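You operate a simulated robot arm through the tools that you are given. There is no shell and no other tool. Be economical: measure what you need, move in short steps, check, and stop when the job is done.

You run a simulated two-armed robot. Do the job below in one go: nothing can be reset, and whatever is moved stays where it is left.

TASK
Open the pipe drawer, put the clear jar in the inside of the pipe drawer, then shut the drawer. Then put two of the patch slides from the top of the tube bench on the kitting table top under the hanger. Then stack the small carton labelled "L29" from the top of the rig table on top of the small carton labelled "L27". Then put the gold plug from the top of the rig table on top of the breather there. Then take the large pellet from the bare end of the bench top and put it on the top of the rig table. Then press the yellow measure button three times. Then put the orange meter on the shelf under the valve bench. Then put one of the mandrels from the top of the grey wall shelf on the brown wooden pad. Then take the white tub and leave it on the shelf under the valve bench. Then pull the inch drawer open. Do these in the order given. Set down upright: clear jar.

It is judged by the outcome, as a careful person would: the job done as asked, and still so three seconds after it is handed in. It fails if anything else is knocked over, pushed out of place, dropped, spilled or broken.

THE ROBOT
Two 7-joint arms with two-finger parallel grippers on one trunk, on a base that drives. Base frame: it is fixed to the floor where the robot stands at the start and does not move with it; the origin is under the middle of the robot, x ahead of it, y to its left, z up. Units: mm, rad, N and s.
The left shoulder is at the start at [70, 163, 1170], the right one opposite. Places, roughly: breather [-2250, -3250, 1000]; clear jar (6x6x9 cm) [-400, -4100, 900]; inch drawer [900, 300, 800]; inside of the pipe drawer [800, -100, 700]; kitting table top under the hanger (108x24 cm) [-1800, -1760, 840]; large pellet [-6750, -2000, 1000]; mandrel [-9250, -3250, 1250]; orange meter [-8250, -750, 1000]; patch slide [-1000, -5000, 750]; pipe drawer [800, -100, 800]; plug [-2500, -3750, 1000]; shelf under the valve bench [-6800, -2000, 400]; small carton [-2750, -4250, 1000]; top of the rig table [-2500, -3900, 900]; white tub [-8250, -4750, 1000]; wooden pad (10x13x2 cm) [-7600, -4900, 900]; yellow measure button [-8400, -1800, 900]. Payload 3.43 kg a hand.
The tool frame of a hand sits at the grasp point between the pads (the TCP): z along the fingers, y along the line on which they close. The tips reach 34 mm beyond it. The gripper opens to 128 mm. The fingers are 24 mm wide and 12 mm thick; the gripper's body (48 by 130 mm) begins 96 mm behind the TCP.
Orientation is that of the tool frame in the base frame, as a unit quaternion [x, y, z, w]. With the fingers straight down and closing along the base's y, the tool's x points along the base's -x, its y along +y and its z along -z.

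THE INTERFACE
- The arms move only by the tool move_arm. It takes "left_moves", "right_moves" or both (then of equal length, played together; a hand with none holds still); each is a list of rows, each a list of 7 numbers: the shift along the base's x, y, z in mm, then the turn, a rotation vector about the base's x, y, z in rad, then the gripper command, from -1 (shut) to 1 (fully open), values between in proportion. In form: [[tx, ty, tz, rx, ry, rz, fingers], ...]. A call has 1 to 12 rows; each row shifts and turns the commanded pose from where the row before left it. Rows are played at 5 a second. More than 50 mm and 0.15 rad between two rows, or a gripper value outside its range, and nothing of the call is played. Where a pose cannot be reached the arm comes as near as it can. A force on the tool above 40 N (or 10 N above the force at the start of the call, whichever is more), or a blocked arm, ends the call early, and 0.2 s more pass. Each finger travels about 153 mm/s and halts on what it meets, pressing with about 33 N; the grip force reading is that of the motor and also rises with nothing between the fingers. The clock runs only during rows and for 0.2 s after the last one: add rows that do not move to give the fingers time. The reply holds the time, the measured pose of the TCP, the force on the tool along the base axes, the opening and the grip force, in the units named above and with some noise, with the torque about the TCP (base axes, N m) and any sound that the robot's microphone picked up.
- Cameras (640 x 400 px; columns grow to the right, rows downward): "scene" is now at [121.1, 27.5, 1376]; the picture's right is [0.35, -0.94, 0.00], its down [-0.74, -0.27, -0.62] and it looks along [0.58, 0.22, -0.79] (base axes); focal length 269 px, centre (320, 200). "left" rides on the left gripper at [76, 11, -160] in its tool frame; the picture's right is [-0.15, 0.99, 0.00], its down [-0.88, -0.13, -0.46] and it looks along [-0.45, -0.07, 0.89] (tool axes); focal length 234 px, centre (320, 200). "right" rides on the right gripper at [76, -11, -160] in its tool frame; the picture's right is [0.15, 0.99, 0.00], its down [-0.88, 0.13, -0.46] and it looks along [-0.45, 0.07, 0.89] (tool axes); focal length 234 px, centre (320, 200). There is no depth. A picture from a camera that has moved, and an enlarged one, comes with that camera's place and axes in the base frame and with its lens.
- grab_frame(camera): a new picture of that camera. It takes no simulated time.
- slide_trunk(by): slides the trunk up (or, below 0, down) by that many mm; the arms and the scene camera ride with it, the base frame stays. It gives what a move gives, with no picture.
- drive_base(legs): drives the robot by 1 to 6 legs, each [ahead, left, turn to the left] in mm, mm and rad, along the robot's own axes; the way and the turn of a leg run together, so that a leg with both is an arc; at most 1500 mm and 3.142 rad a leg. The arms and the cameras ride along, it lands a little off, and it stops where it bumps. It gives what a move gives.
- head_to(pan, tilt): turns the head with the scene camera to pan (to the left, within 1.501 rad either way) and tilt (down, from -0.506 to 1.204), counted from straight ahead of the robot. It gives what a move gives.
- close_up(camera, box): a new picture of the part [left, top, right, bottom] of that camera's present view, enlarged. It takes no simulated time.
- hand_in(): hands the job in; it is judged then, once.

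Go step by step. Nothing tells you exact positions but the pictures and the camera data: compare them with the known pose of the tool, close in by small moves and look again before you grip or let go. The budget is 546 turns and 354 pictures, counting those below and the enlarged ones. Unless the task says otherwise, let go and move clear before handing in.

The tools are called after "Call:" as a command line: name --argument value ..., lists and objects as JSON in quotes. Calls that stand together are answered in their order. move_arm: Moves the arms, as the interface text tells. Its arguments: {"type":"object","properties":{"left_moves":{"type":"array"},"right_moves":{"type":"array"}},"required":[]} The other tools are called the same way: slide_trunk (by) slides the trunk up or down; drive_base (legs) drives the base; head_to (pan, tilt) turns the head that bears the scene camera; grab_frame (camera) takes a picture; close_up (camera, box) takes an enlarged picture of a part of a camera's view; hand_in () hands the job in.

At the start:

```text
clock: 0.0
left_ee_pos: [462.7, 408.5, 991.9]
left_tool_rot: [0.0, 1.0, -0.001, 0.0]
left_contact_force: [-0.2, -0.7, 0.4]
left_ft_torque: [-0.02, -0.04, -0.04]
left_width: 128.0
left_finger_force: 0.0
right_ee_pos: [596.4, -90.1, 1073.2]
right_tool_rot: [0.0, 1.0, 0.0, -0.001]
right_contact_force: [1.0, 0.3, 0.2]
right_ft_torque: [0.05, 0.0, -0.01]
right_width: 127.9
right_finger_force: 0.0
trunk travel left (down, up): [-650.0, 290.0]
robot x, y, heading: [0.3, -2.9, -0.003]
head pan, tilt: [0.356, 0.904]
```

scene: 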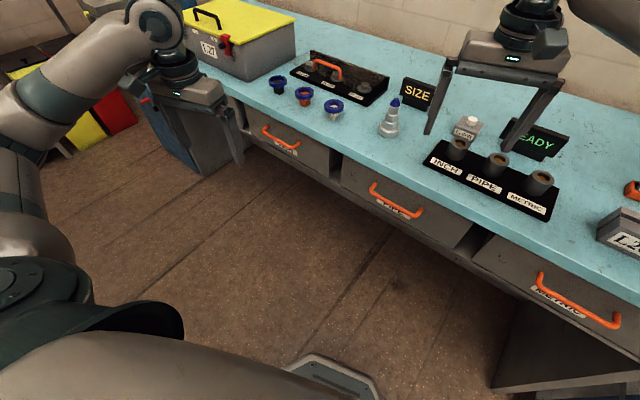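
right: 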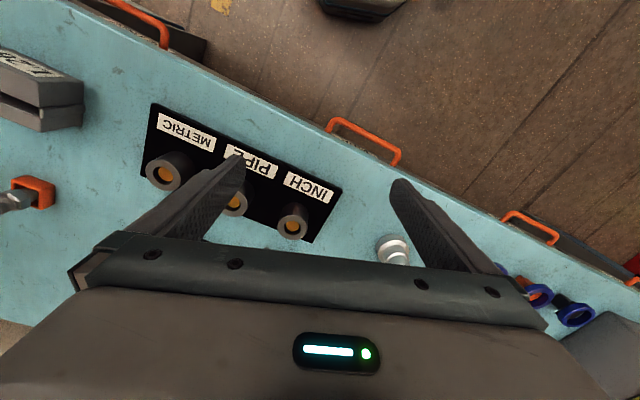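
left: 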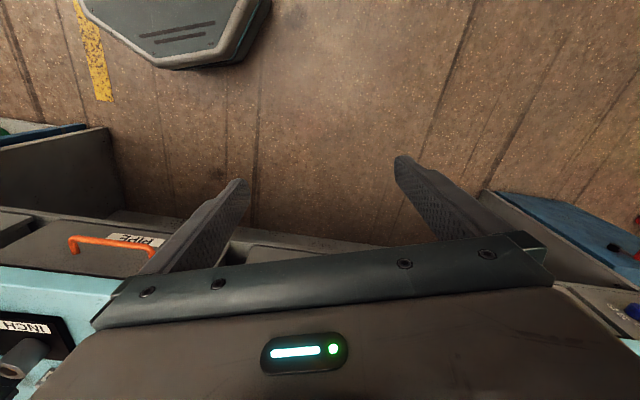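

I see a bench with three drawers and the robot standing before it. I'll zoom in on the drawer labels first.

Call:
close_up --camera "scene" --box '[220, 60, 460, 260]'

Call:
close_up --camera "scene" --box '[400, 100, 640, 340]'

```text
2.00 times, centred on (340, 160) of scene
camera zoom: at [121.1, 27.5, 1376.0], right [0.35, -0.94, 0.0], down [-0.74, -0.27, -0.62], along [0.58, 0.22, -0.79], focal length 539 px, centre (280, 280)
```

zoom: 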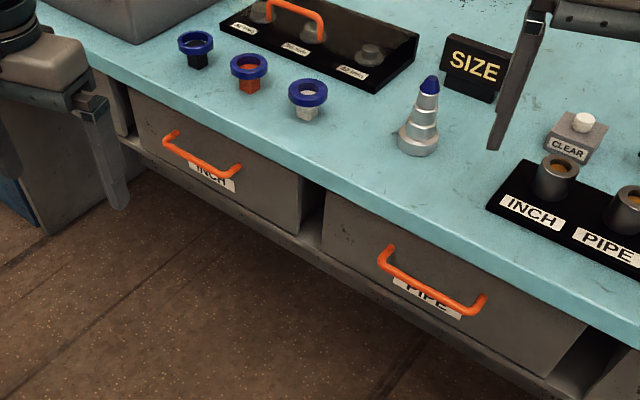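

```text
1.67 times, centred on (520, 220) of scene
camera zoom: at [121.1, 27.5, 1376.0], right [0.35, -0.94, 0.0], down [-0.74, -0.27, -0.62], along [0.58, 0.22, -0.79], focal length 449 px, centre (-13, 167)
```

zoom: 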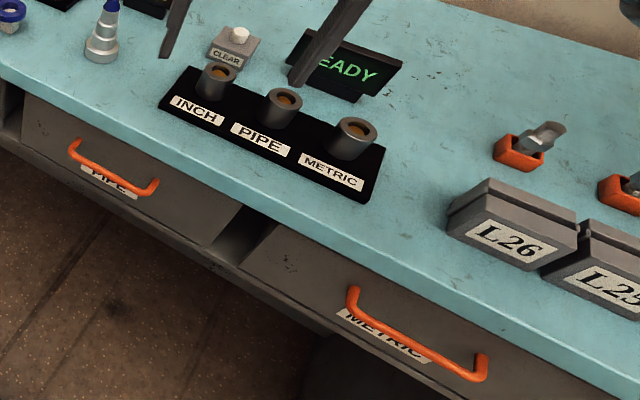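

The pipe drawer is the middle one; its handle runs from about (624, 63) to (580, -68) at z≈817, so the bench is turned by about -0.32 rad. I'll look around before driving.

Call:
head_to --pan 1.5 --tilt 0.35

Call:
grab_frame --camera "scene"

Call:
head_to --pan -1.5 --tilt 0.35

Call:
grab_frame --camera "scene"

Call:
head_to --pan -0.3 --tilt 0.5

Call:
grab_frame --camera "scene"

```text
clock: 1.4
left_ee_pos: [464.1, 409.4, 992.1]
left_tool_rot: [0.0, 1.0, 0.0, 0.0]
left_contact_force: [0.0, 1.0, 0.1]
left_ft_torque: [-0.02, -0.04, 0.0]
left_width: 128.0
left_finger_force: 0.1
right_ee_pos: [595.6, -88.1, 1072.9]
right_tool_rot: [0.0, 1.0, 0.0, 0.0]
right_contact_force: [-0.5, -0.2, 0.9]
right_ft_torque: [-0.03, 0.01, -0.03]
right_width: 127.9
right_finger_force: 0.0
trunk travel left (down, up): [-650.0, 290.0]
robot x, y, heading: [-1.6, -2.6, -0.001]
head pan, tilt: [1.499, 0.351]
```

```text
348 pictures are left
camera scene: at [57.4, 94.1, 1423.9], right [1.0, -0.07, 0.0], down [-0.03, -0.34, -0.94], along [0.07, 0.94, -0.34], focal length 269 px, centre (320, 200)
```

scene: 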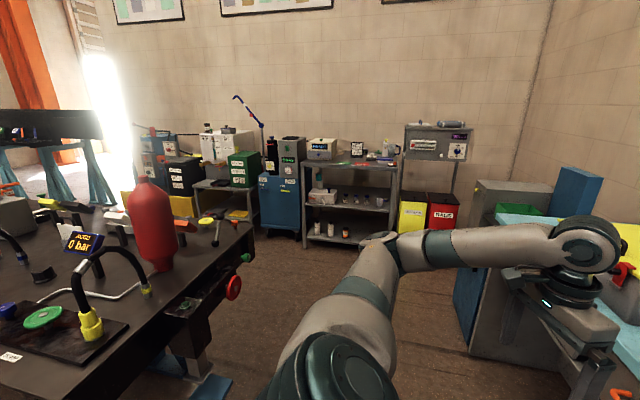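

```text
clock: 4.0
left_ee_pos: [463.0, 408.6, 992.8]
left_tool_rot: [0.001, 1.0, 0.0, 0.001]
left_contact_force: [-0.8, -0.1, 0.0]
left_ft_torque: [-0.04, 0.01, 0.0]
left_width: 128.2
left_finger_force: 0.0
right_ee_pos: [595.5, -88.8, 1072.4]
right_tool_rot: [0.0, 1.0, 0.0, 0.0]
right_contact_force: [0.4, -0.1, 0.2]
right_ft_torque: [0.01, -0.02, -0.01]
right_width: 128.1
right_finger_force: 0.1
trunk travel left (down, up): [-650.0, 290.0]
robot x, y, heading: [2.3, 0.9, 0.001]
head pan, tilt: [-1.499, 0.351]
```

```text
347 pictures are left
camera scene: at [57.3, -91.7, 1423.9], right [-1.0, -0.07, 0.0], down [-0.03, 0.34, -0.94], along [0.07, -0.94, -0.34], focal length 269 px, centre (320, 200)
```

scene: 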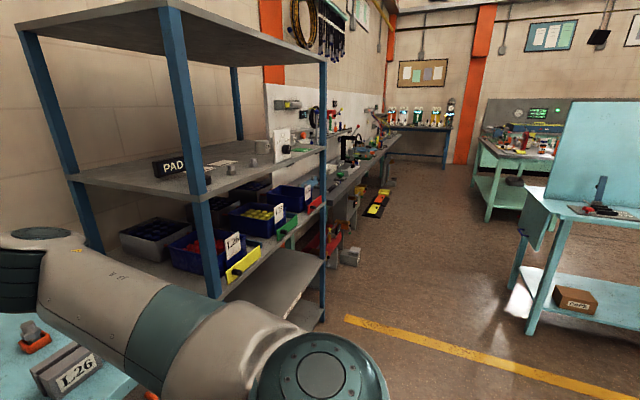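

```text
clock: 5.4
left_ee_pos: [463.4, 409.7, 992.4]
left_tool_rot: [0.0, 1.0, 0.0, 0.0]
left_contact_force: [-0.2, -0.5, 0.8]
left_ft_torque: [-0.02, 0.01, 0.0]
left_width: 127.9
left_finger_force: 0.1
right_ee_pos: [594.3, -88.3, 1072.9]
right_tool_rot: [0.001, 1.0, 0.0, 0.0]
right_contact_force: [-0.4, -0.4, 0.0]
right_ft_torque: [0.01, 0.02, -0.02]
right_width: 128.2
right_finger_force: 0.1
trunk travel left (down, up): [-650.0, 290.0]
robot x, y, heading: [0.9, -2.8, -0.002]
head pan, tilt: [-0.3, 0.499]
```

```text
346 pictures are left
camera scene: at [137.5, -25.8, 1410.2], right [-0.3, -0.96, 0.0], down [-0.46, 0.14, -0.88], along [0.84, -0.26, -0.48], focal length 269 px, centre (320, 200)
```

scene: 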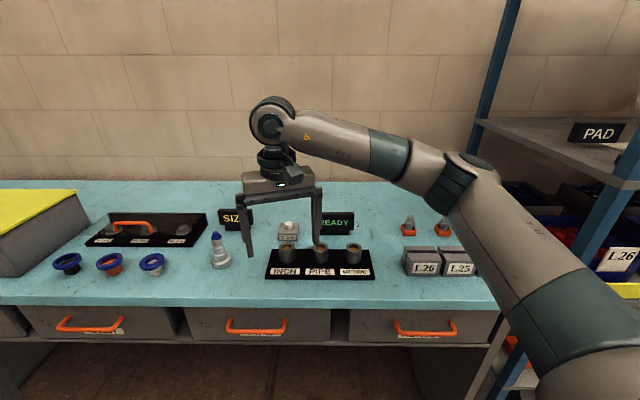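

The bench is straight ahead, turned slightly; a black bench is behind-left. I'll back off a little and turn to square up with the drawers.

Call:
drive_base --legs '[[-200, 0, 0], [0, 0, -0.324]]'

Call:
head_to --pan 0.25 --tilt 0.7

Call:
grab_frame --camera "scene"

Call:
grab_frame --camera "left"

```text
clock: 8.0
left_ee_pos: [369.8, 244.8, 992.2]
left_tool_rot: [0.158, 0.987, 0.0, 0.0]
left_contact_force: [0.0, -0.3, 0.7]
left_ft_torque: [0.03, -0.01, -0.02]
left_width: 127.9
left_finger_force: 0.0
right_ee_pos: [341.1, -269.7, 1071.9]
right_tool_rot: [0.157, 0.988, 0.001, -0.001]
right_contact_force: [0.3, 0.5, 0.7]
right_ft_torque: [-0.01, 0.05, -0.02]
right_width: 128.0
right_finger_force: 0.1
trunk travel left (down, up): [-650.0, 290.0]
robot x, y, heading: [-202.4, -3.3, -0.314]
head pan, tilt: [-0.3, 0.499]
```

```text
clock: 8.9
left_ee_pos: [369.1, 246.5, 992.4]
left_tool_rot: [0.157, 0.988, 0.0, 0.0]
left_contact_force: [-0.3, -0.8, 0.5]
left_ft_torque: [0.0, -0.03, -0.02]
left_width: 128.0
left_finger_force: 0.0
right_ee_pos: [340.5, -269.4, 1071.7]
right_tool_rot: [0.157, 0.988, 0.0, 0.001]
right_contact_force: [-0.7, 0.3, -0.1]
right_ft_torque: [0.05, 0.04, -0.01]
right_width: 128.0
right_finger_force: 0.1
trunk travel left (down, up): [-650.0, 290.0]
robot x, y, heading: [-201.5, 0.4, -0.316]
head pan, tilt: [0.25, 0.7]
```

```text
345 pictures are left
camera scene: at [-65.0, -20.5, 1392.5], right [-0.07, -1.0, 0.0], down [-0.64, 0.04, -0.76], along [0.76, -0.05, -0.64], focal length 269 px, centre (320, 200)
```

scene: 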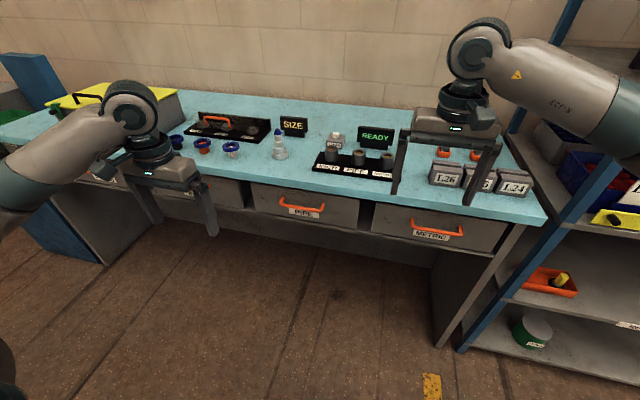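

```text
344 pictures are left
camera left: at [299.5, 279.2, 1153.4], right [0.45, 0.9, 0.0], down [0.8, -0.4, 0.46], along [0.41, -0.2, -0.89], focal length 234 px, centre (320, 200)
```

left: 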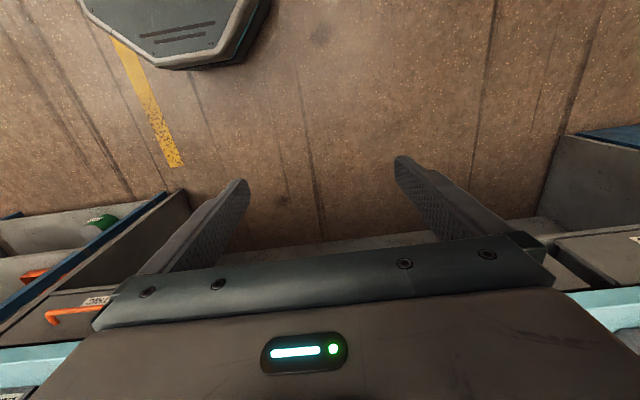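

I'll zoom in on the handles to measure their line exactly.

Call:
close_up --camera "scene" --box '[240, 120, 480, 270]'

```text
2.67 times, centred on (360, 195) of scene
camera zoom: at [-65.0, -20.5, 1392.5], right [-0.07, -1.0, 0.0], down [-0.64, 0.04, -0.76], along [0.76, -0.05, -0.64], focal length 718 px, centre (213, 213)
```

zoom: 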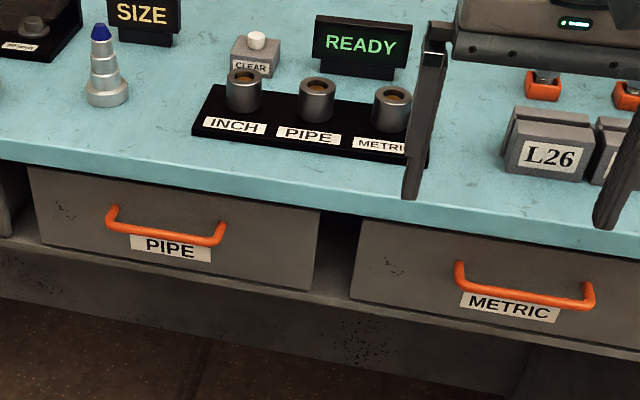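

The handle bar centre is at about (602, -2), z≈805, standing some 38 mm off the face. I'll turn the left hand to close along the pull direction and move above it.

Call:
move_arm --left_moves '[[19.4, -20.7, 0, 0, 0, -0.131, 1], [19.4, -20.7, 0, 0, 0, -0.131, 1], [19.4, -20.7, 0, 0, 0, -0.131, 1], [19.4, -20.7, 0, 0, 0, -0.131, 1], [19.4, -20.7, 0, 0, 0, -0.131, 1], [19.4, -20.7, 0, 0, 0, -0.131, 1], [19.4, -20.7, 0, 0, 0, -0.131, 1], [19.4, -20.7, 0, 0, 0, -0.131, 1], [19.4, -20.7, 0, 0, 0, -0.131, 1], [19.4, -20.7, 0, 0, 0, -0.131, 1], [19.4, -20.7, 0, 0, 0, -0.131, 1], [19.4, -20.7, 0, 0, 0, -0.131, 0.2]]'

Call:
grab_frame --camera "left"

Call:
close_up --camera "scene" --box '[220, 100, 420, 260]'

```text
clock: 11.5
left_ee_pos: [601.2, -3.6, 991.3]
left_tool_rot: [0.811, 0.586, 0.0, -0.001]
left_contact_force: [0.4, 0.3, 0.4]
left_ft_torque: [0.0, 0.04, 0.0]
left_width: 77.0
left_finger_force: 0.0
right_ee_pos: [339.7, -270.6, 1072.7]
right_tool_rot: [0.157, 0.988, 0.001, -0.001]
right_contact_force: [0.1, 0.1, 0.3]
right_ft_torque: [0.03, -0.01, -0.01]
right_width: 128.1
right_finger_force: 0.1
trunk travel left (down, up): [-650.0, 290.0]
robot x, y, heading: [-195.5, -1.3, -0.319]
head pan, tilt: [0.25, 0.7]
```

```text
342 pictures are left
camera left: at [635.4, 64.0, 1153.2], right [0.89, -0.45, 0.0], down [-0.4, -0.8, 0.45], along [-0.2, -0.41, -0.89], focal length 234 px, centre (320, 200)
```

left: 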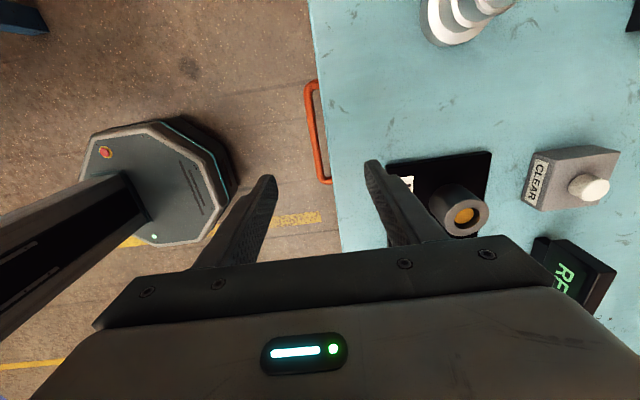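

```text
2.50 times, centred on (320, 180) of scene
camera zoom: at [-64.7, -22.1, 1392.4], right [-0.07, -1.0, 0.0], down [-0.64, 0.04, -0.76], along [0.76, -0.05, -0.64], focal length 673 px, centre (320, 250)
```

zoom: 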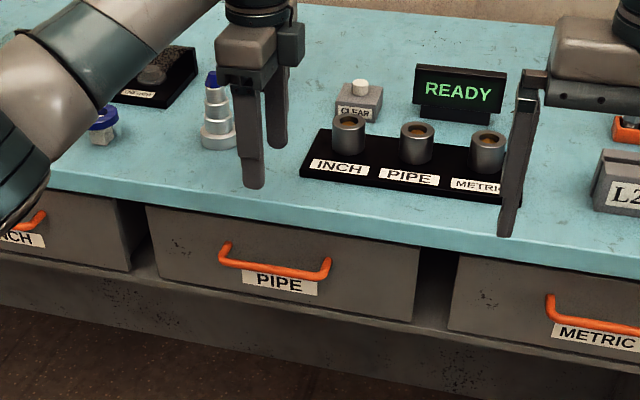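

The left camera suggests the bench edge overhangs the drawer face. I'll zoom in to see the clearance between bar and bench edge.

Call:
close_up --camera "scene" --box '[270, 165, 350, 225]'

Call:
close_up --camera "left" --box '[270, 60, 390, 200]'

```text
6.67 times, centred on (310, 195) of scene
camera zoom: at [-64.7, -22.1, 1392.4], right [-0.07, -1.0, 0.0], down [-0.64, 0.04, -0.76], along [0.76, -0.05, -0.64], focal length 1796 px, centre (387, 233)
```

zoom: 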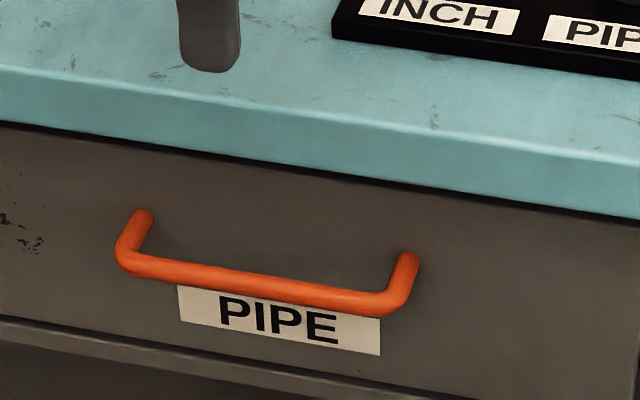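

```text
2.86 times, centred on (330, 130) of left
camera zoom: at [635.4, 64.0, 1153.2], right [0.89, -0.45, 0.0], down [-0.4, -0.8, 0.45], along [-0.2, -0.41, -0.89], focal length 669 px, centre (291, 400)
```

zoom: 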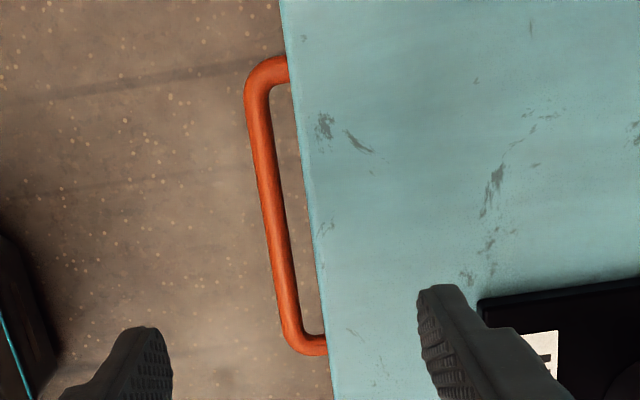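

The bench top is really about z=900 with its lower edge near 866, and the bar (z≈808) sits 17 mm in front of the edge, so I'll come in horizontally with the fingers closing vertically.

Call:
move_arm --left_moves '[[-44, 14, 0, 0, 0, 0, 0.2], [-44, 14, 0, 0, 0, 0, 0], [0, 0, -16, -0.0465, -0.1414, 0, -0.2], [0, 0, -16, -0.0465, -0.1414, 0, -0.2], [0, 0, -16, -0.0465, -0.1414, 0, -0.2], [0, 0, -16, -0.0465, -0.1414, 0, -0.2], [0, 0, -16, -0.0465, -0.1414, 0, -0.2], [0, 0, -16, -0.0465, -0.1414, 0, -0.2], [0, 0, -16, -0.0465, -0.1414, 0, -0.2], [0, 0, -16, -0.0465, -0.1414, 0, -0.2], [0, 0, -16, -0.0465, -0.1414, 0, -0.2], [0, 0, -16, -0.0465, -0.1414, 0, -0.2]]'

Call:
grab_frame --camera "left"

Call:
grab_frame --camera "scene"

```text
clock: 14.1
left_ee_pos: [513.2, 24.1, 831.3]
left_tool_rot: [0.596, 0.432, 0.397, 0.549]
left_contact_force: [-0.1, 0.0, 0.5]
left_ft_torque: [-0.04, 0.04, -0.04]
left_width: 51.2
left_finger_force: 0.0
right_ee_pos: [338.9, -269.5, 1072.7]
right_tool_rot: [0.157, 0.988, 0.0, 0.001]
right_contact_force: [-0.3, 0.1, -0.2]
right_ft_torque: [-0.01, -0.04, 0.02]
right_width: 128.3
right_finger_force: 0.2
trunk travel left (down, up): [-650.0, 290.0]
robot x, y, heading: [-200.8, 0.6, -0.321]
head pan, tilt: [0.25, 0.7]
```

```text
338 pictures are left
camera left: at [386.1, 146.1, 857.5], right [0.03, -0.16, 0.99], down [-0.72, -0.69, -0.09], along [0.7, -0.7, -0.14], focal length 234 px, centre (320, 200)
```

left: 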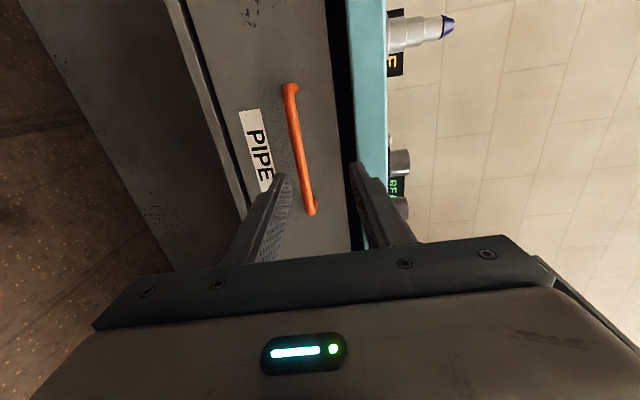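

```text
337 pictures are left
camera scene: at [-65.4, -20.5, 1392.6], right [-0.07, -1.0, 0.0], down [-0.64, 0.04, -0.76], along [0.76, -0.05, -0.64], focal length 269 px, centre (320, 200)
```

scene: 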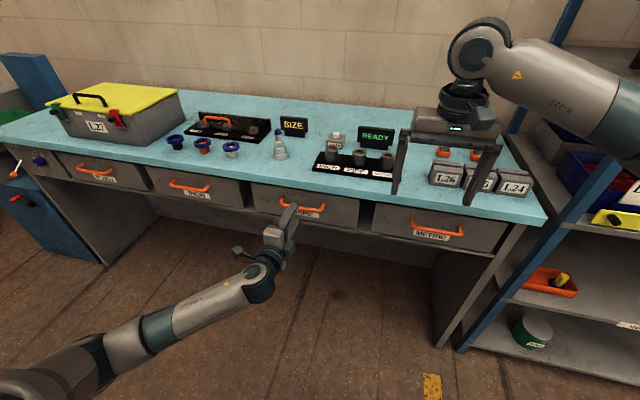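

The bar is at z≈807 in this view too. I'll level the hand and slide the fingers over the bar, then close.

Call:
move_arm --left_moves '[[0, 0, -23, -0.025, -0.076, 0, -0.2], [25, -8, 0, 0, 0, 0, -0.2], [25, -8, 0, 0, 0, 0, -0.2], [24, -7.5, 0, 0, 0, 0, -0.2], [0, 0, 0, 0, 0, 0, -1], [0, 0, 0, 0, 0, 0, -1], [0, 0, 0, 0, 0, 0, -1]]'

Call:
grab_frame --camera "left"

```text
clock: 15.7
left_ee_pos: [587.7, 0.6, 803.2]
left_tool_rot: [0.576, 0.417, 0.412, 0.57]
left_contact_force: [-10.5, -0.5, -28.4]
left_ft_torque: [0.12, 0.15, 0.39]
left_width: 11.6
left_finger_force: 45.3
right_ee_pos: [343.0, -269.4, 1070.5]
right_tool_rot: [0.157, 0.988, 0.0, -0.001]
right_contact_force: [-1.1, 0.1, 0.3]
right_ft_torque: [-0.02, -0.01, -0.01]
right_width: 127.9
right_finger_force: 0.1
trunk travel left (down, up): [-650.0, 290.0]
robot x, y, heading: [-194.0, -2.6, -0.315]
head pan, tilt: [0.25, 0.7]
```

```text
336 pictures are left
camera left: at [459.4, 123.0, 817.9], right [-0.04, -0.14, 0.99], down [-0.71, -0.69, -0.12], along [0.7, -0.71, -0.08], focal length 234 px, centre (320, 200)
```

left: 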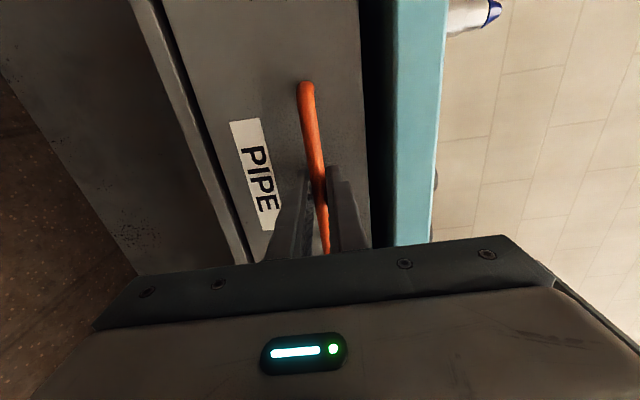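

Gripped on the bar. I'll relieve the vertical force and pull outward in small steps.

Call:
move_arm --left_moves '[[0, 0, -5, 0, 0, 0, -1], [-14, 4.6, 0, 0, 0, 0, -1], [-14, 4.6, 0, 0, 0, 0, -1], [-14, 4.6, 0, 0, 0, 0, -1], [-14, 4.6, 0, 0, 0, 0, -1], [-14, 4.6, 0, 0, 0, 0, -1], [-14, 4.6, 0, 0, 0, 0, -1], [-14, 4.6, 0, 0, 0, 0, -1]]'

Call:
grab_frame --camera "scene"

```text
clock: 17.5
left_ee_pos: [489.6, 33.6, 804.2]
left_tool_rot: [0.574, 0.416, 0.414, 0.571]
left_contact_force: [-0.4, 1.4, -6.8]
left_ft_torque: [0.02, 0.03, -0.24]
left_width: 11.5
left_finger_force: 45.2
right_ee_pos: [340.4, -269.1, 1073.4]
right_tool_rot: [0.158, 0.988, 0.001, 0.0]
right_contact_force: [0.6, 1.1, 0.2]
right_ft_torque: [0.02, 0.0, -0.02]
right_width: 127.8
right_finger_force: 0.1
trunk travel left (down, up): [-650.0, 290.0]
robot x, y, heading: [-196.2, 2.5, -0.318]
head pan, tilt: [0.25, 0.7]
```

```text
335 pictures are left
camera scene: at [-64.6, -20.1, 1392.5], right [-0.07, -1.0, 0.0], down [-0.64, 0.04, -0.76], along [0.76, -0.05, -0.64], focal length 269 px, centre (320, 200)
```

scene: 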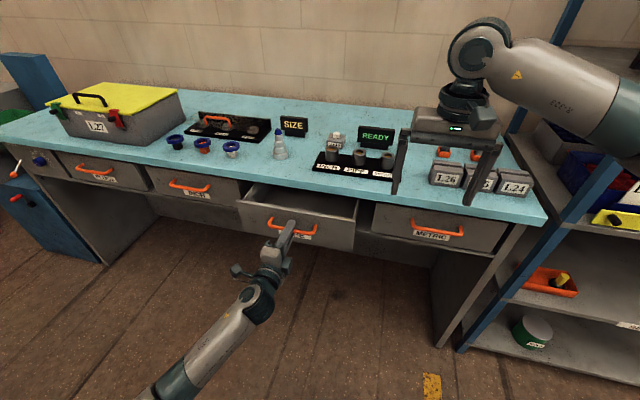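

The drawer slides out easily; I'll keep pulling.

Call:
move_arm --left_moves '[[-14, 4.6, 0, 0, 0, 0, -1], [-14, 4.6, 0, 0, 0, 0, -1], [-14, 4.6, 0, 0, 0, 0, -1], [-14, 4.6, 0, 0, 0, 0, -1], [-14, 4.6, 0, 0, 0, 0, -1], [-14, 4.6, 0, 0, 0, 0, -1], [-14, 4.6, 0, 0, 0, 0, -1], [-14, 4.6, 0, 0, 0, 0, -1], [-14, 4.6, 0, 0, 0, 0, -1]]'

Call:
grab_frame --camera "scene"

```text
clock: 19.5
left_ee_pos: [364.2, 75.0, 803.2]
left_tool_rot: [0.573, 0.416, 0.414, 0.572]
left_contact_force: [-0.2, 1.6, -11.0]
left_ft_torque: [0.12, 0.02, 0.35]
left_width: 11.6
left_finger_force: 45.3
right_ee_pos: [340.9, -268.9, 1072.3]
right_tool_rot: [0.157, 0.988, 0.0, 0.0]
right_contact_force: [-0.7, 0.1, -0.5]
right_ft_torque: [-0.02, 0.0, 0.0]
right_width: 128.0
right_finger_force: 0.0
trunk travel left (down, up): [-650.0, 290.0]
robot x, y, heading: [-196.4, 0.6, -0.314]
head pan, tilt: [0.25, 0.7]
```

```text
334 pictures are left
camera scene: at [-64.7, -20.1, 1392.4], right [-0.07, -1.0, 0.0], down [-0.64, 0.04, -0.76], along [0.76, -0.05, -0.64], focal length 269 px, centre (320, 200)
```

scene: 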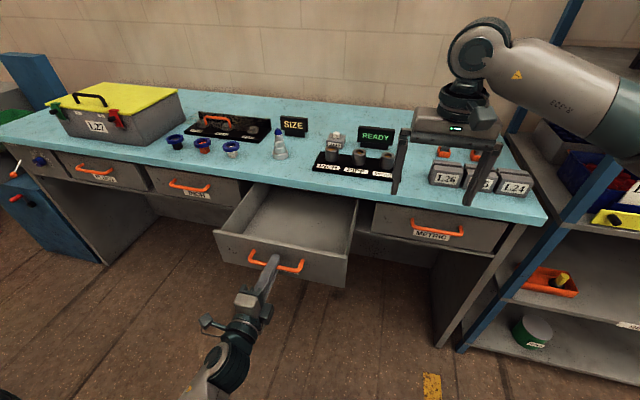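

The pipe drawer is about 235 mm open and empty. I'll let go, back away and raise the hand to a driving pose.

Call:
move_arm --left_moves '[[0, 0, 0, 0, 0, 0, -0.3], [0, 0, 0, 0, 0, 0, -0.3], [-25, 8.2, 0, 0, 0, 0, -0.3], [-25, 8.2, 0, 0, 0, 0, -0.3], [-20, 7, 0, 0, 0, 0, -0.3], [0, 0, 40, 0, 0, 0, -0.3], [0, 0, 40, 0.0465, 0.1414, 0, 0], [0, 0, 40, 0.0465, 0.1414, 0, 0], [0, 0, 40, 0.0465, 0.1414, 0, 0.3], [0, 0, 40, 0.0465, 0.1414, 0, 0.5], [0, 0, 30, 0.0465, 0.1414, 0, 0.5], [0, 0, 20, 0.0465, 0.1414, 0, 0.5]]'

Call:
move_arm --left_moves '[[0, 0, 0, 0.0465, 0.1414, 0, 0.5], [0, 0, 0, 0.0465, 0.1414, 0, 0.5], [0, 0, 0, 0.0465, 0.1414, 0, 0.5], [0, 0, 0, 0.0465, 0.1414, 0, 0.5], [0, 0, 0, 0.0235, 0.0706, 0, 0.5]]'

Call:
head_to --pan 0.25 --tilt 0.7

Call:
grab_frame --camera "scene"

```text
clock: 22.1
left_ee_pos: [393.4, 71.8, 936.6]
left_tool_rot: [0.765, 0.554, 0.194, 0.266]
left_contact_force: [-0.2, 0.2, -0.3]
left_ft_torque: [-0.01, -0.02, -0.02]
left_width: 96.0
left_finger_force: 0.1
left hand out of reach, approached as far as the arm can: row 7, 8, 9, 10
right_ee_pos: [339.8, -268.7, 1071.4]
right_tool_rot: [0.157, 0.988, 0.0, 0.0]
right_contact_force: [0.4, -0.4, -0.6]
right_ft_torque: [-0.02, 0.03, -0.01]
right_width: 128.2
right_finger_force: 0.1
trunk travel left (down, up): [-650.0, 290.0]
robot x, y, heading: [-197.5, 0.8, -0.317]
head pan, tilt: [0.25, 0.7]
```

```text
clock: 23.3
left_ee_pos: [392.7, 71.2, 938.4]
left_tool_rot: [0.81, 0.587, 0.001, 0.001]
left_contact_force: [0.3, 1.0, -0.5]
left_ft_torque: [0.03, -0.01, -0.03]
left_width: 96.2
left_finger_force: 0.0
right_ee_pos: [340.4, -268.9, 1072.8]
right_tool_rot: [0.157, 0.988, 0.0, 0.0]
right_contact_force: [0.5, 0.2, -0.9]
right_ft_torque: [0.01, -0.01, 0.02]
right_width: 128.0
right_finger_force: 0.0
trunk travel left (down, up): [-650.0, 290.0]
robot x, y, heading: [-197.7, -2.6, -0.322]
head pan, tilt: [0.25, 0.7]
```

```text
clock: 23.9
left_ee_pos: [392.5, 71.8, 938.1]
left_tool_rot: [0.81, 0.586, 0.001, 0.002]
left_contact_force: [0.3, 0.1, -0.4]
left_ft_torque: [0.0, 0.01, -0.03]
left_width: 95.9
left_finger_force: 0.1
right_ee_pos: [340.1, -269.1, 1073.0]
right_tool_rot: [0.158, 0.987, 0.0, 0.0]
right_contact_force: [-1.0, 0.5, 0.0]
right_ft_torque: [0.01, 0.01, 0.0]
right_width: 127.7
right_finger_force: 0.0
trunk travel left (down, up): [-650.0, 290.0]
robot x, y, heading: [-194.3, 1.4, -0.32]
head pan, tilt: [0.25, 0.7]
```

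```text
333 pictures are left
camera scene: at [-65.1, -20.5, 1392.5], right [-0.07, -1.0, 0.0], down [-0.64, 0.04, -0.76], along [0.76, -0.05, -0.64], focal length 269 px, centre (320, 200)
```

scene: 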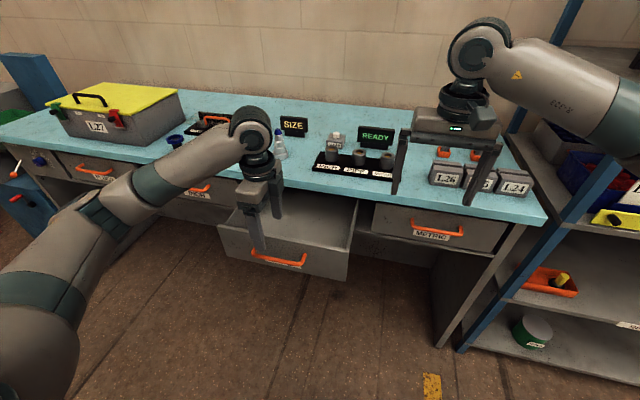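

The drawer stays open. I'll raise the left hand, tuck both hands, and turn to face down the aisle toward the jar.

Call:
move_arm --left_moves '[[-15, 10, 30, 0, 0, 0, 0.5], [-15, 10, 30, 0, 0, 0, 0.5], [-15, 10, 30, 0, 0, 0, 0.5], [-15, 10, 30, 0, 0, 0, 0.5], [-15, 10, 10, 0, 0, 0, 0.5]]' --right_moves '[[-20, 0, 10, 0, 0, 0, 1], [-20, 0, 0, 0, 0, 0, 1], [-20, 0, 0, 0, 0, 0, 1], [-20, 0, 0, 0, 0, 0, 1], [-20, 0, 0, 0, 0, 0, 1]]'

Call:
drive_base --legs '[[0, 0, -1.57]]'

Call:
head_to --pan 0.0 --tilt 0.3

Call:
grab_frame --camera "scene"

```text
clock: 25.1
left_ee_pos: [318.7, 120.6, 1069.9]
left_tool_rot: [0.81, 0.586, 0.003, 0.002]
left_contact_force: [-0.4, -0.3, 1.1]
left_ft_torque: [0.04, 0.01, 0.02]
left_width: 95.9
left_finger_force: 0.1
right_ee_pos: [239.3, -271.1, 1081.9]
right_tool_rot: [0.158, 0.987, 0.0, 0.0]
right_contact_force: [-0.4, 0.0, -0.1]
right_ft_torque: [-0.02, -0.01, -0.01]
right_width: 128.1
right_finger_force: 0.0
trunk travel left (down, up): [-650.0, 290.0]
robot x, y, heading: [-198.0, -3.9, -0.314]
head pan, tilt: [0.25, 0.7]
```

```text
clock: 29.3
left_ee_pos: [-64.2, -513.9, 1068.4]
left_tool_rot: [0.989, -0.145, 0.0, 0.002]
left_contact_force: [-0.5, 0.3, 0.0]
left_ft_torque: [-0.02, 0.0, -0.03]
left_width: 95.9
left_finger_force: 0.0
right_ee_pos: [-457.5, -445.7, 1082.0]
right_tool_rot: [0.802, 0.597, 0.0, 0.0]
right_contact_force: [0.1, -0.6, -0.1]
right_ft_torque: [-0.03, -0.02, 0.01]
right_width: 127.9
right_finger_force: 0.1
trunk travel left (down, up): [-650.0, 290.0]
robot x, y, heading: [-194.7, -0.4, -1.856]
head pan, tilt: [0.25, 0.7]
```

```text
clock: 30.2
left_ee_pos: [-64.9, -514.2, 1068.9]
left_tool_rot: [0.989, -0.145, -0.001, 0.003]
left_contact_force: [-0.1, -1.3, -0.3]
left_ft_torque: [0.0, -0.01, 0.0]
left_width: 95.8
left_finger_force: 0.1
right_ee_pos: [-455.5, -444.9, 1082.4]
right_tool_rot: [0.802, 0.598, 0.0, 0.0]
right_contact_force: [-0.1, 0.4, -0.2]
right_ft_torque: [-0.01, -0.01, 0.02]
right_width: 128.0
right_finger_force: 0.0
trunk travel left (down, up): [-650.0, 290.0]
robot x, y, heading: [-196.9, -1.8, -1.863]
head pan, tilt: [0.0, 0.3]
```

```text
332 pictures are left
camera scene: at [-238.5, -137.2, 1428.5], right [-0.96, 0.28, 0.0], down [0.08, 0.28, -0.95], along [-0.27, -0.92, -0.3], focal length 269 px, centre (320, 200)
```

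scene: 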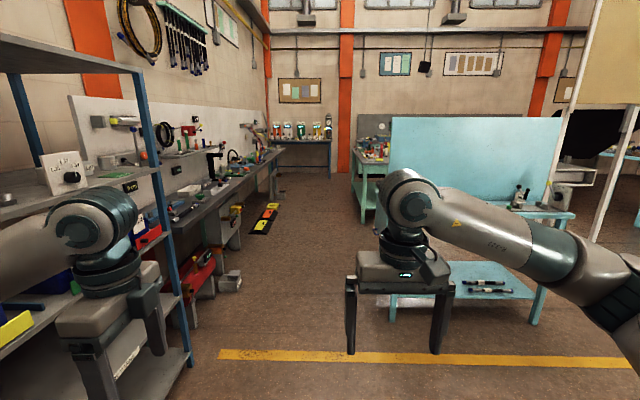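

The aisle ahead is clear. I'll drive down it toward the jar's bench, keeping left of the kitting table.

Call:
drive_base --legs '[[1400, 80, 0], [1300, 50, 0]]'

Call:
head_to --pan 0.7 --tilt 0.35

Call:
grab_frame --camera "scene"

```text
clock: 43.4
left_ee_pos: [-821.9, -3141.0, 1067.8]
left_tool_rot: [0.984, -0.178, 0.0, 0.003]
left_contact_force: [-0.1, -0.4, 0.6]
left_ft_torque: [0.01, 0.02, 0.0]
left_width: 96.0
left_finger_force: 0.0
right_ee_pos: [-1208.6, -3046.6, 1080.9]
right_tool_rot: [0.821, 0.571, 0.0, -0.001]
right_contact_force: [-0.1, 0.4, 0.0]
right_ft_torque: [0.0, 0.0, -0.03]
right_width: 128.0
right_finger_force: 0.1
trunk travel left (down, up): [-650.0, 290.0]
robot x, y, heading: [-920.6, -2619.4, -1.927]
head pan, tilt: [0.0, 0.3]
```

```text
clock: 44.4
left_ee_pos: [-822.9, -3139.1, 1069.8]
left_tool_rot: [0.984, -0.177, 0.0, 0.002]
left_contact_force: [-0.3, 0.3, -0.2]
left_ft_torque: [0.0, 0.01, -0.01]
left_width: 95.7
left_finger_force: 0.1
right_ee_pos: [-1208.6, -3047.1, 1081.7]
right_tool_rot: [0.82, 0.572, -0.001, 0.0]
right_contact_force: [-0.5, -0.2, -0.3]
right_ft_torque: [-0.01, -0.02, 0.01]
right_width: 127.8
right_finger_force: 0.1
trunk travel left (down, up): [-650.0, 290.0]
robot x, y, heading: [-920.9, -2619.3, -1.929]
head pan, tilt: [0.7, 0.351]
```

```text
331 pictures are left
camera scene: at [-907.3, -2752.7, 1423.9], right [-0.94, -0.34, 0.0], down [-0.12, 0.32, -0.94], along [0.32, -0.88, -0.34], focal length 269 px, centre (320, 200)
```

scene: 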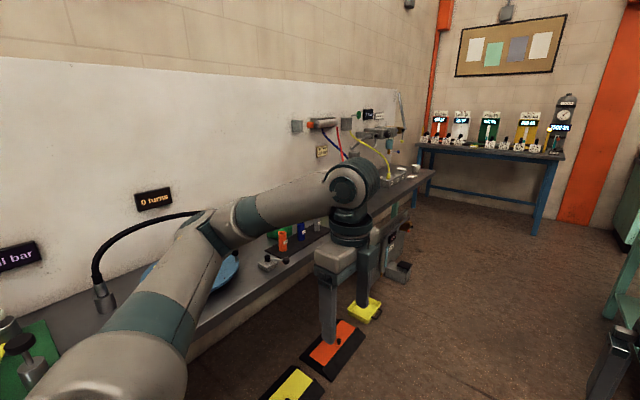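

I'm at about the middle of the aisle; floor pedals lie in front of the jar's bench, so I'll keep clear. I'll go on and turn to face the bench.

Call:
drive_base --legs '[[1080, 40, 0], [0, 0, 1.61]]'

Call:
head_to --pan 0.0 --tilt 0.6

Call:
grab_frame --camera "scene"

```text
clock: 53.9
left_ee_pos: [-736.2, -3508.5, 1068.2]
left_tool_rot: [0.801, 0.599, 0.002, 0.002]
left_contact_force: [0.0, 0.1, -0.2]
left_ft_torque: [0.03, 0.0, 0.02]
left_width: 96.0
left_finger_force: 0.0
right_ee_pos: [-803.4, -3901.7, 1081.5]
right_tool_rot: [0.142, 0.99, 0.0, 0.0]
right_contact_force: [-0.1, 1.1, -1.3]
right_ft_torque: [0.03, 0.0, -0.02]
right_width: 127.9
right_finger_force: 0.1
trunk travel left (down, up): [-650.0, 290.0]
robot x, y, heading: [-1248.6, -3642.9, -0.286]
head pan, tilt: [0.7, 0.351]
```

```text
clock: 55.0
left_ee_pos: [-736.0, -3508.4, 1067.9]
left_tool_rot: [0.801, 0.599, 0.001, 0.002]
left_contact_force: [0.2, 0.8, -0.2]
left_ft_torque: [-0.02, 0.0, -0.01]
left_width: 96.0
left_finger_force: 0.0
right_ee_pos: [-802.8, -3901.6, 1080.8]
right_tool_rot: [0.142, 0.99, 0.0, 0.0]
right_contact_force: [-0.4, 0.7, 0.9]
right_ft_torque: [0.02, 0.0, -0.01]
right_width: 128.2
right_finger_force: 0.0
trunk travel left (down, up): [-650.0, 290.0]
robot x, y, heading: [-1249.0, -3646.4, -0.286]
head pan, tilt: [0.0, 0.6]
```

```text
330 pictures are left
camera scene: at [-1115.7, -3682.9, 1401.1], right [-0.28, -0.96, 0.0], down [-0.54, 0.16, -0.83], along [0.79, -0.23, -0.56], focal length 269 px, centre (320, 200)
```

scene: 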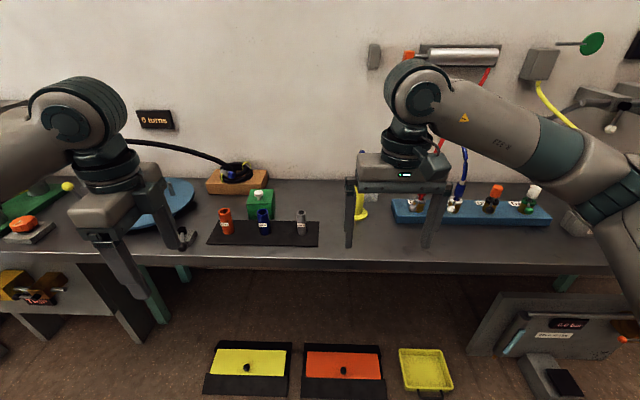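

The jar should appear around (370, 190), near the right gripper. Zooming in.

Call:
close_up --camera "scene" --box '[320, 140, 480, 260]'

Call:
grab_frame --camera "right"

```text
3.33 times, centred on (400, 200) of scene
camera zoom: at [-1115.7, -3682.9, 1401.1], right [-0.28, -0.96, 0.0], down [-0.54, 0.16, -0.83], along [0.79, -0.23, -0.56], focal length 898 px, centre (53, 200)
```

zoom: 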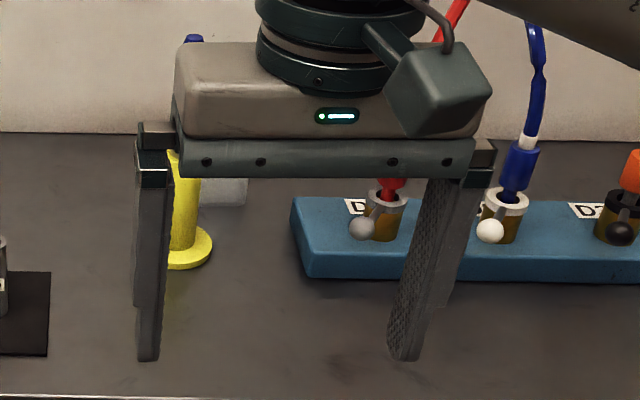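

```text
328 pictures are left
camera right: at [-878.5, -3890.1, 1241.3], right [0.14, 0.99, 0.0], down [0.88, -0.12, 0.46], along [0.45, -0.06, -0.89], focal length 234 px, centre (320, 200)
```

right: 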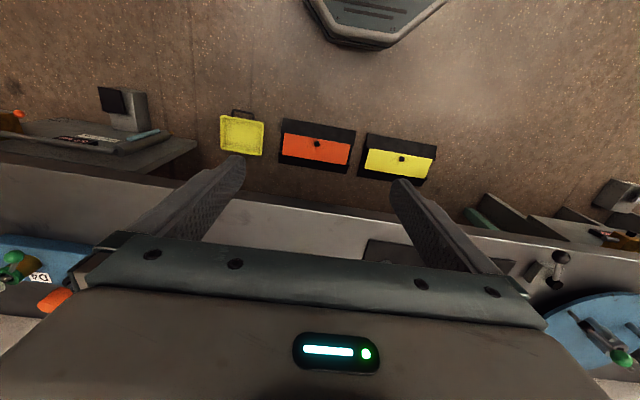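

A clear object stands behind the yellow spool, hidden by the right gripper. I'll move the right hand aside and look again.

Call:
move_arm --right_moves '[[-14, -47, 0, 0, 0, 0, 1], [-14, -47, 0, 0, 0, 0, 1], [-14, -47, 0, 0, 0, 0, 1], [-14, -47, 0, 0, 0, 0, 1]]'

Call:
close_up --camera "scene" --box '[280, 120, 440, 260]'

```text
clock: 56.0
left_ee_pos: [-738.6, -3510.7, 1070.0]
left_tool_rot: [0.801, 0.599, 0.003, 0.003]
left_contact_force: [-0.7, -0.7, -0.7]
left_ft_torque: [0.02, -0.03, 0.02]
left_width: 96.1
left_finger_force: 0.0
right_ee_pos: [-861.2, -4090.1, 1082.8]
right_tool_rot: [0.141, 0.99, 0.0, 0.0]
right_contact_force: [-0.5, 0.2, -0.1]
right_ft_torque: [0.01, -0.06, -0.03]
right_width: 127.9
right_finger_force: 0.0
trunk travel left (down, up): [-650.0, 290.0]
robot x, y, heading: [-1246.9, -3643.0, -0.285]
head pan, tilt: [0.0, 0.6]
```

```text
2.86 times, centred on (360, 190) of scene
camera zoom: at [-1117.6, -3684.9, 1401.3], right [-0.28, -0.96, 0.0], down [-0.54, 0.16, -0.83], along [0.79, -0.23, -0.56], focal length 770 px, centre (206, 229)
```

zoom: 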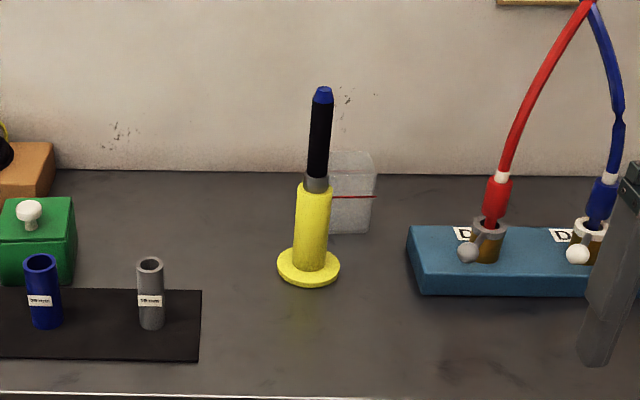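

The clear jar stands behind and right of the yellow screwdriver holder, at about (-395, -4080). I'll approach with the base and bring the right hand over to view it.

Call:
drive_base --legs '[[220, 60, -0.03]]'

Call:
grab_frame --camera "right"

Call:
grab_frame --camera "scene"

```text
clock: 57.7
left_ee_pos: [-507.3, -3531.3, 1069.1]
left_tool_rot: [0.809, 0.587, 0.001, 0.002]
left_contact_force: [0.0, 0.0, -0.2]
left_ft_torque: [0.05, 0.0, -0.02]
left_width: 95.9
left_finger_force: 0.0
right_ee_pos: [-646.0, -4106.8, 1082.7]
right_tool_rot: [0.157, 0.988, 0.0, 0.0]
right_contact_force: [0.2, -0.4, -0.1]
right_ft_torque: [-0.03, 0.02, 0.01]
right_width: 128.0
right_finger_force: 0.1
trunk travel left (down, up): [-650.0, 290.0]
robot x, y, heading: [-1027.0, -3657.2, -0.316]
head pan, tilt: [0.0, 0.6]
```

```text
326 pictures are left
camera right: at [-722.5, -4092.9, 1242.8], right [0.17, 0.99, 0.0], down [0.88, -0.15, 0.46], along [0.45, -0.08, -0.89], focal length 234 px, centre (320, 200)
```

right: 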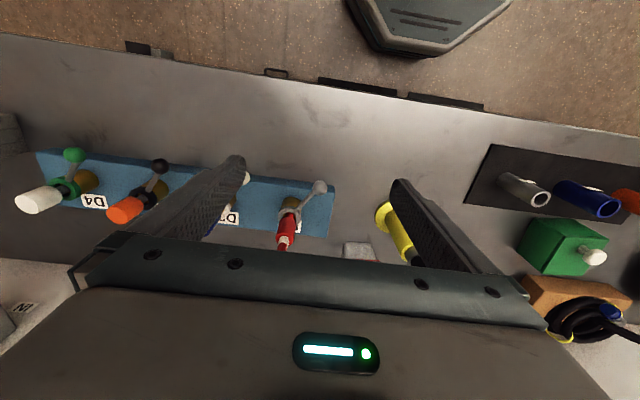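

```text
325 pictures are left
camera scene: at [-891.5, -3694.9, 1401.1], right [-0.31, -0.95, 0.0], down [-0.54, 0.17, -0.82], along [0.78, -0.25, -0.57], focal length 269 px, centre (320, 200)
```

scene: 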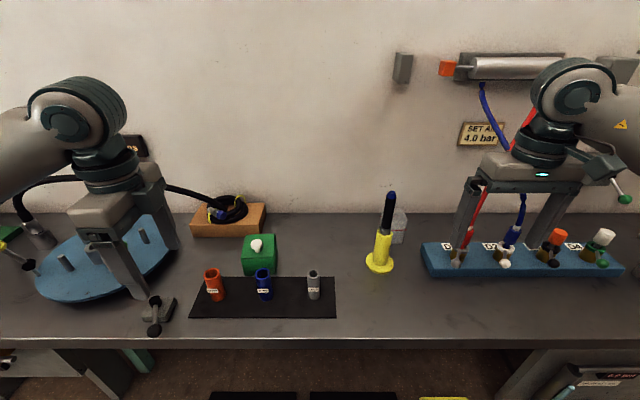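

I'll zoom both cameras onto the jar to triangulate it.

Call:
close_up --camera "scene" --box '[340, 180, 440, 280]'

Call:
close_up --camera "right" --box '[310, 180, 450, 280]'

```text
4.00 times, centred on (390, 230) of scene
camera zoom: at [-891.5, -3694.9, 1401.1], right [-0.31, -0.95, 0.0], down [-0.54, 0.17, -0.82], along [0.78, -0.25, -0.57], focal length 1078 px, centre (40, 80)
```

zoom: 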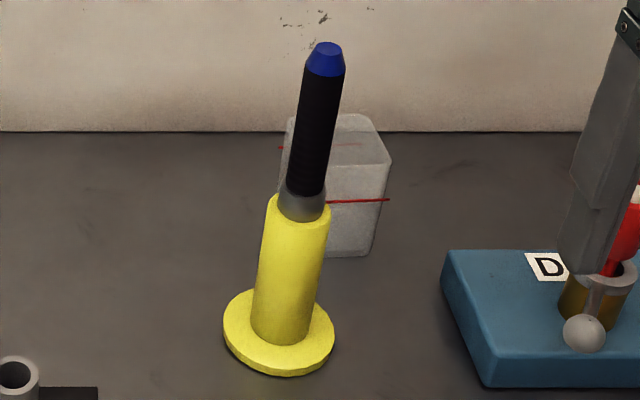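

```text
4.00 times, centred on (380, 230) of right
camera zoom: at [-722.5, -4092.9, 1242.8], right [0.17, 0.99, 0.0], down [0.88, -0.15, 0.46], along [0.45, -0.08, -0.89], focal length 937 px, centre (80, 80)
```

zoom: 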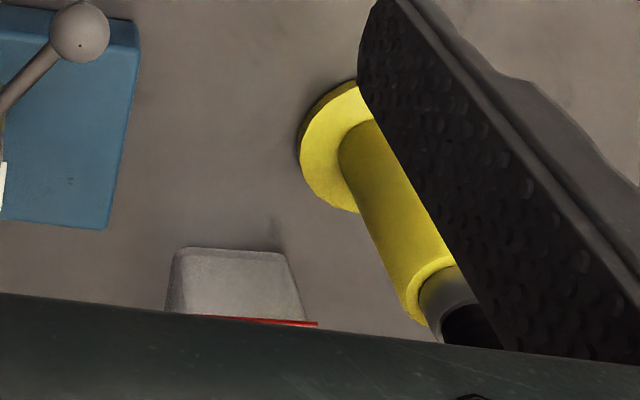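

Jar centre is about (-375, -4078) on a bench at z≈840, top at 930. I'll turn the right hand 90° so its camera stays away from the screwdriver, and go above the jar.

Call:
move_arm --right_moves '[[0, 0, 30, 0, 0, 0.143, 0.35], [0, 0, 10, 0, 0, 0.143, 0.35], [27, 3, 0, 0, 0, 0.143, 0.35], [27, 3, 0, 0, 0, 0.143, 0.35], [27, 3, 0, 0, 0, 0.143, 0.35], [27, 3, 0, 0, 0, 0.143, 0.35], [27, 3, 0, 0, 0, 0.143, 0.35], [27, 3, 0, 0, 0, 0.143, 0.35], [27, 3, 0, 0, 0, 0.143, 0.35], [27, 3, 0, 0, 0, 0.143, 0.35], [27, 3, 0, 0, 0, 0.14, 0.35], [28, 2, 0, 0, 0, 0, 0.35]]'

Call:
grab_frame --camera "right"

Call:
grab_frame --camera "scene"

```text
clock: 60.3
left_ee_pos: [-507.3, -3531.6, 1068.8]
left_tool_rot: [0.81, 0.587, 0.002, 0.002]
left_contact_force: [0.7, -0.8, 0.3]
left_ft_torque: [-0.02, 0.0, 0.01]
left_width: 95.9
left_finger_force: 0.1
right_ee_pos: [-592.1, -3859.7, 1101.9]
right_tool_rot: [-0.585, 0.811, 0.0, 0.0]
right_contact_force: [-0.6, -0.5, 0.0]
right_ft_torque: [0.01, 0.02, 0.0]
right_width: 86.3
right_finger_force: 0.0
right hand out of reach, approached as far as the arm can: row 7, 8, 9, 10, 11, 12
trunk travel left (down, up): [-650.0, 290.0]
robot x, y, heading: [-1022.9, -3649.8, -0.315]
head pan, tilt: [0.0, 0.6]
```

```text
322 pictures are left
camera right: at [-605.8, -3934.4, 1261.4], right [-0.99, 0.17, 0.0], down [0.15, 0.88, 0.46], along [0.08, 0.45, -0.89], focal length 234 px, centre (320, 200)
```

right: 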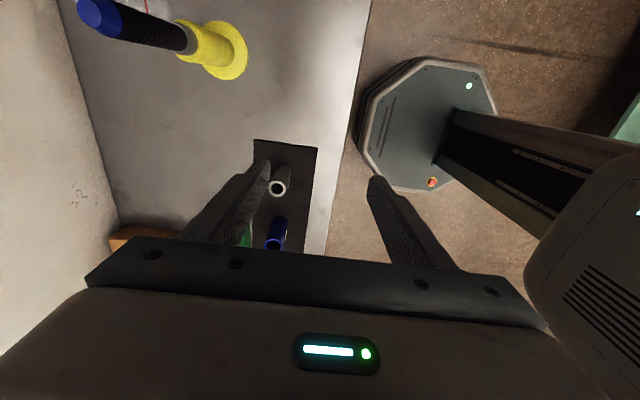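

```text
321 pictures are left
camera scene: at [-890.9, -3694.7, 1401.0], right [-0.31, -0.95, 0.0], down [-0.54, 0.17, -0.82], along [0.78, -0.25, -0.57], focal length 269 px, centre (320, 200)
```

scene: 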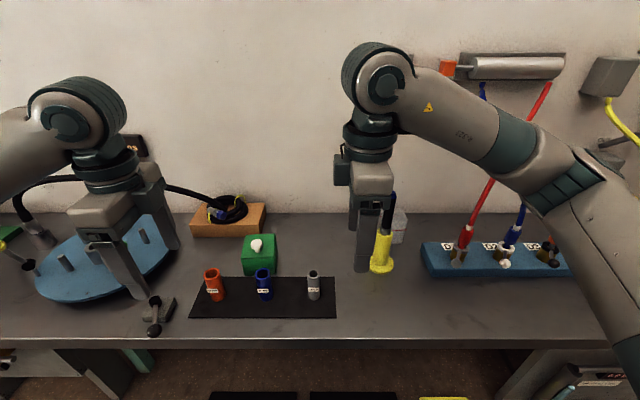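

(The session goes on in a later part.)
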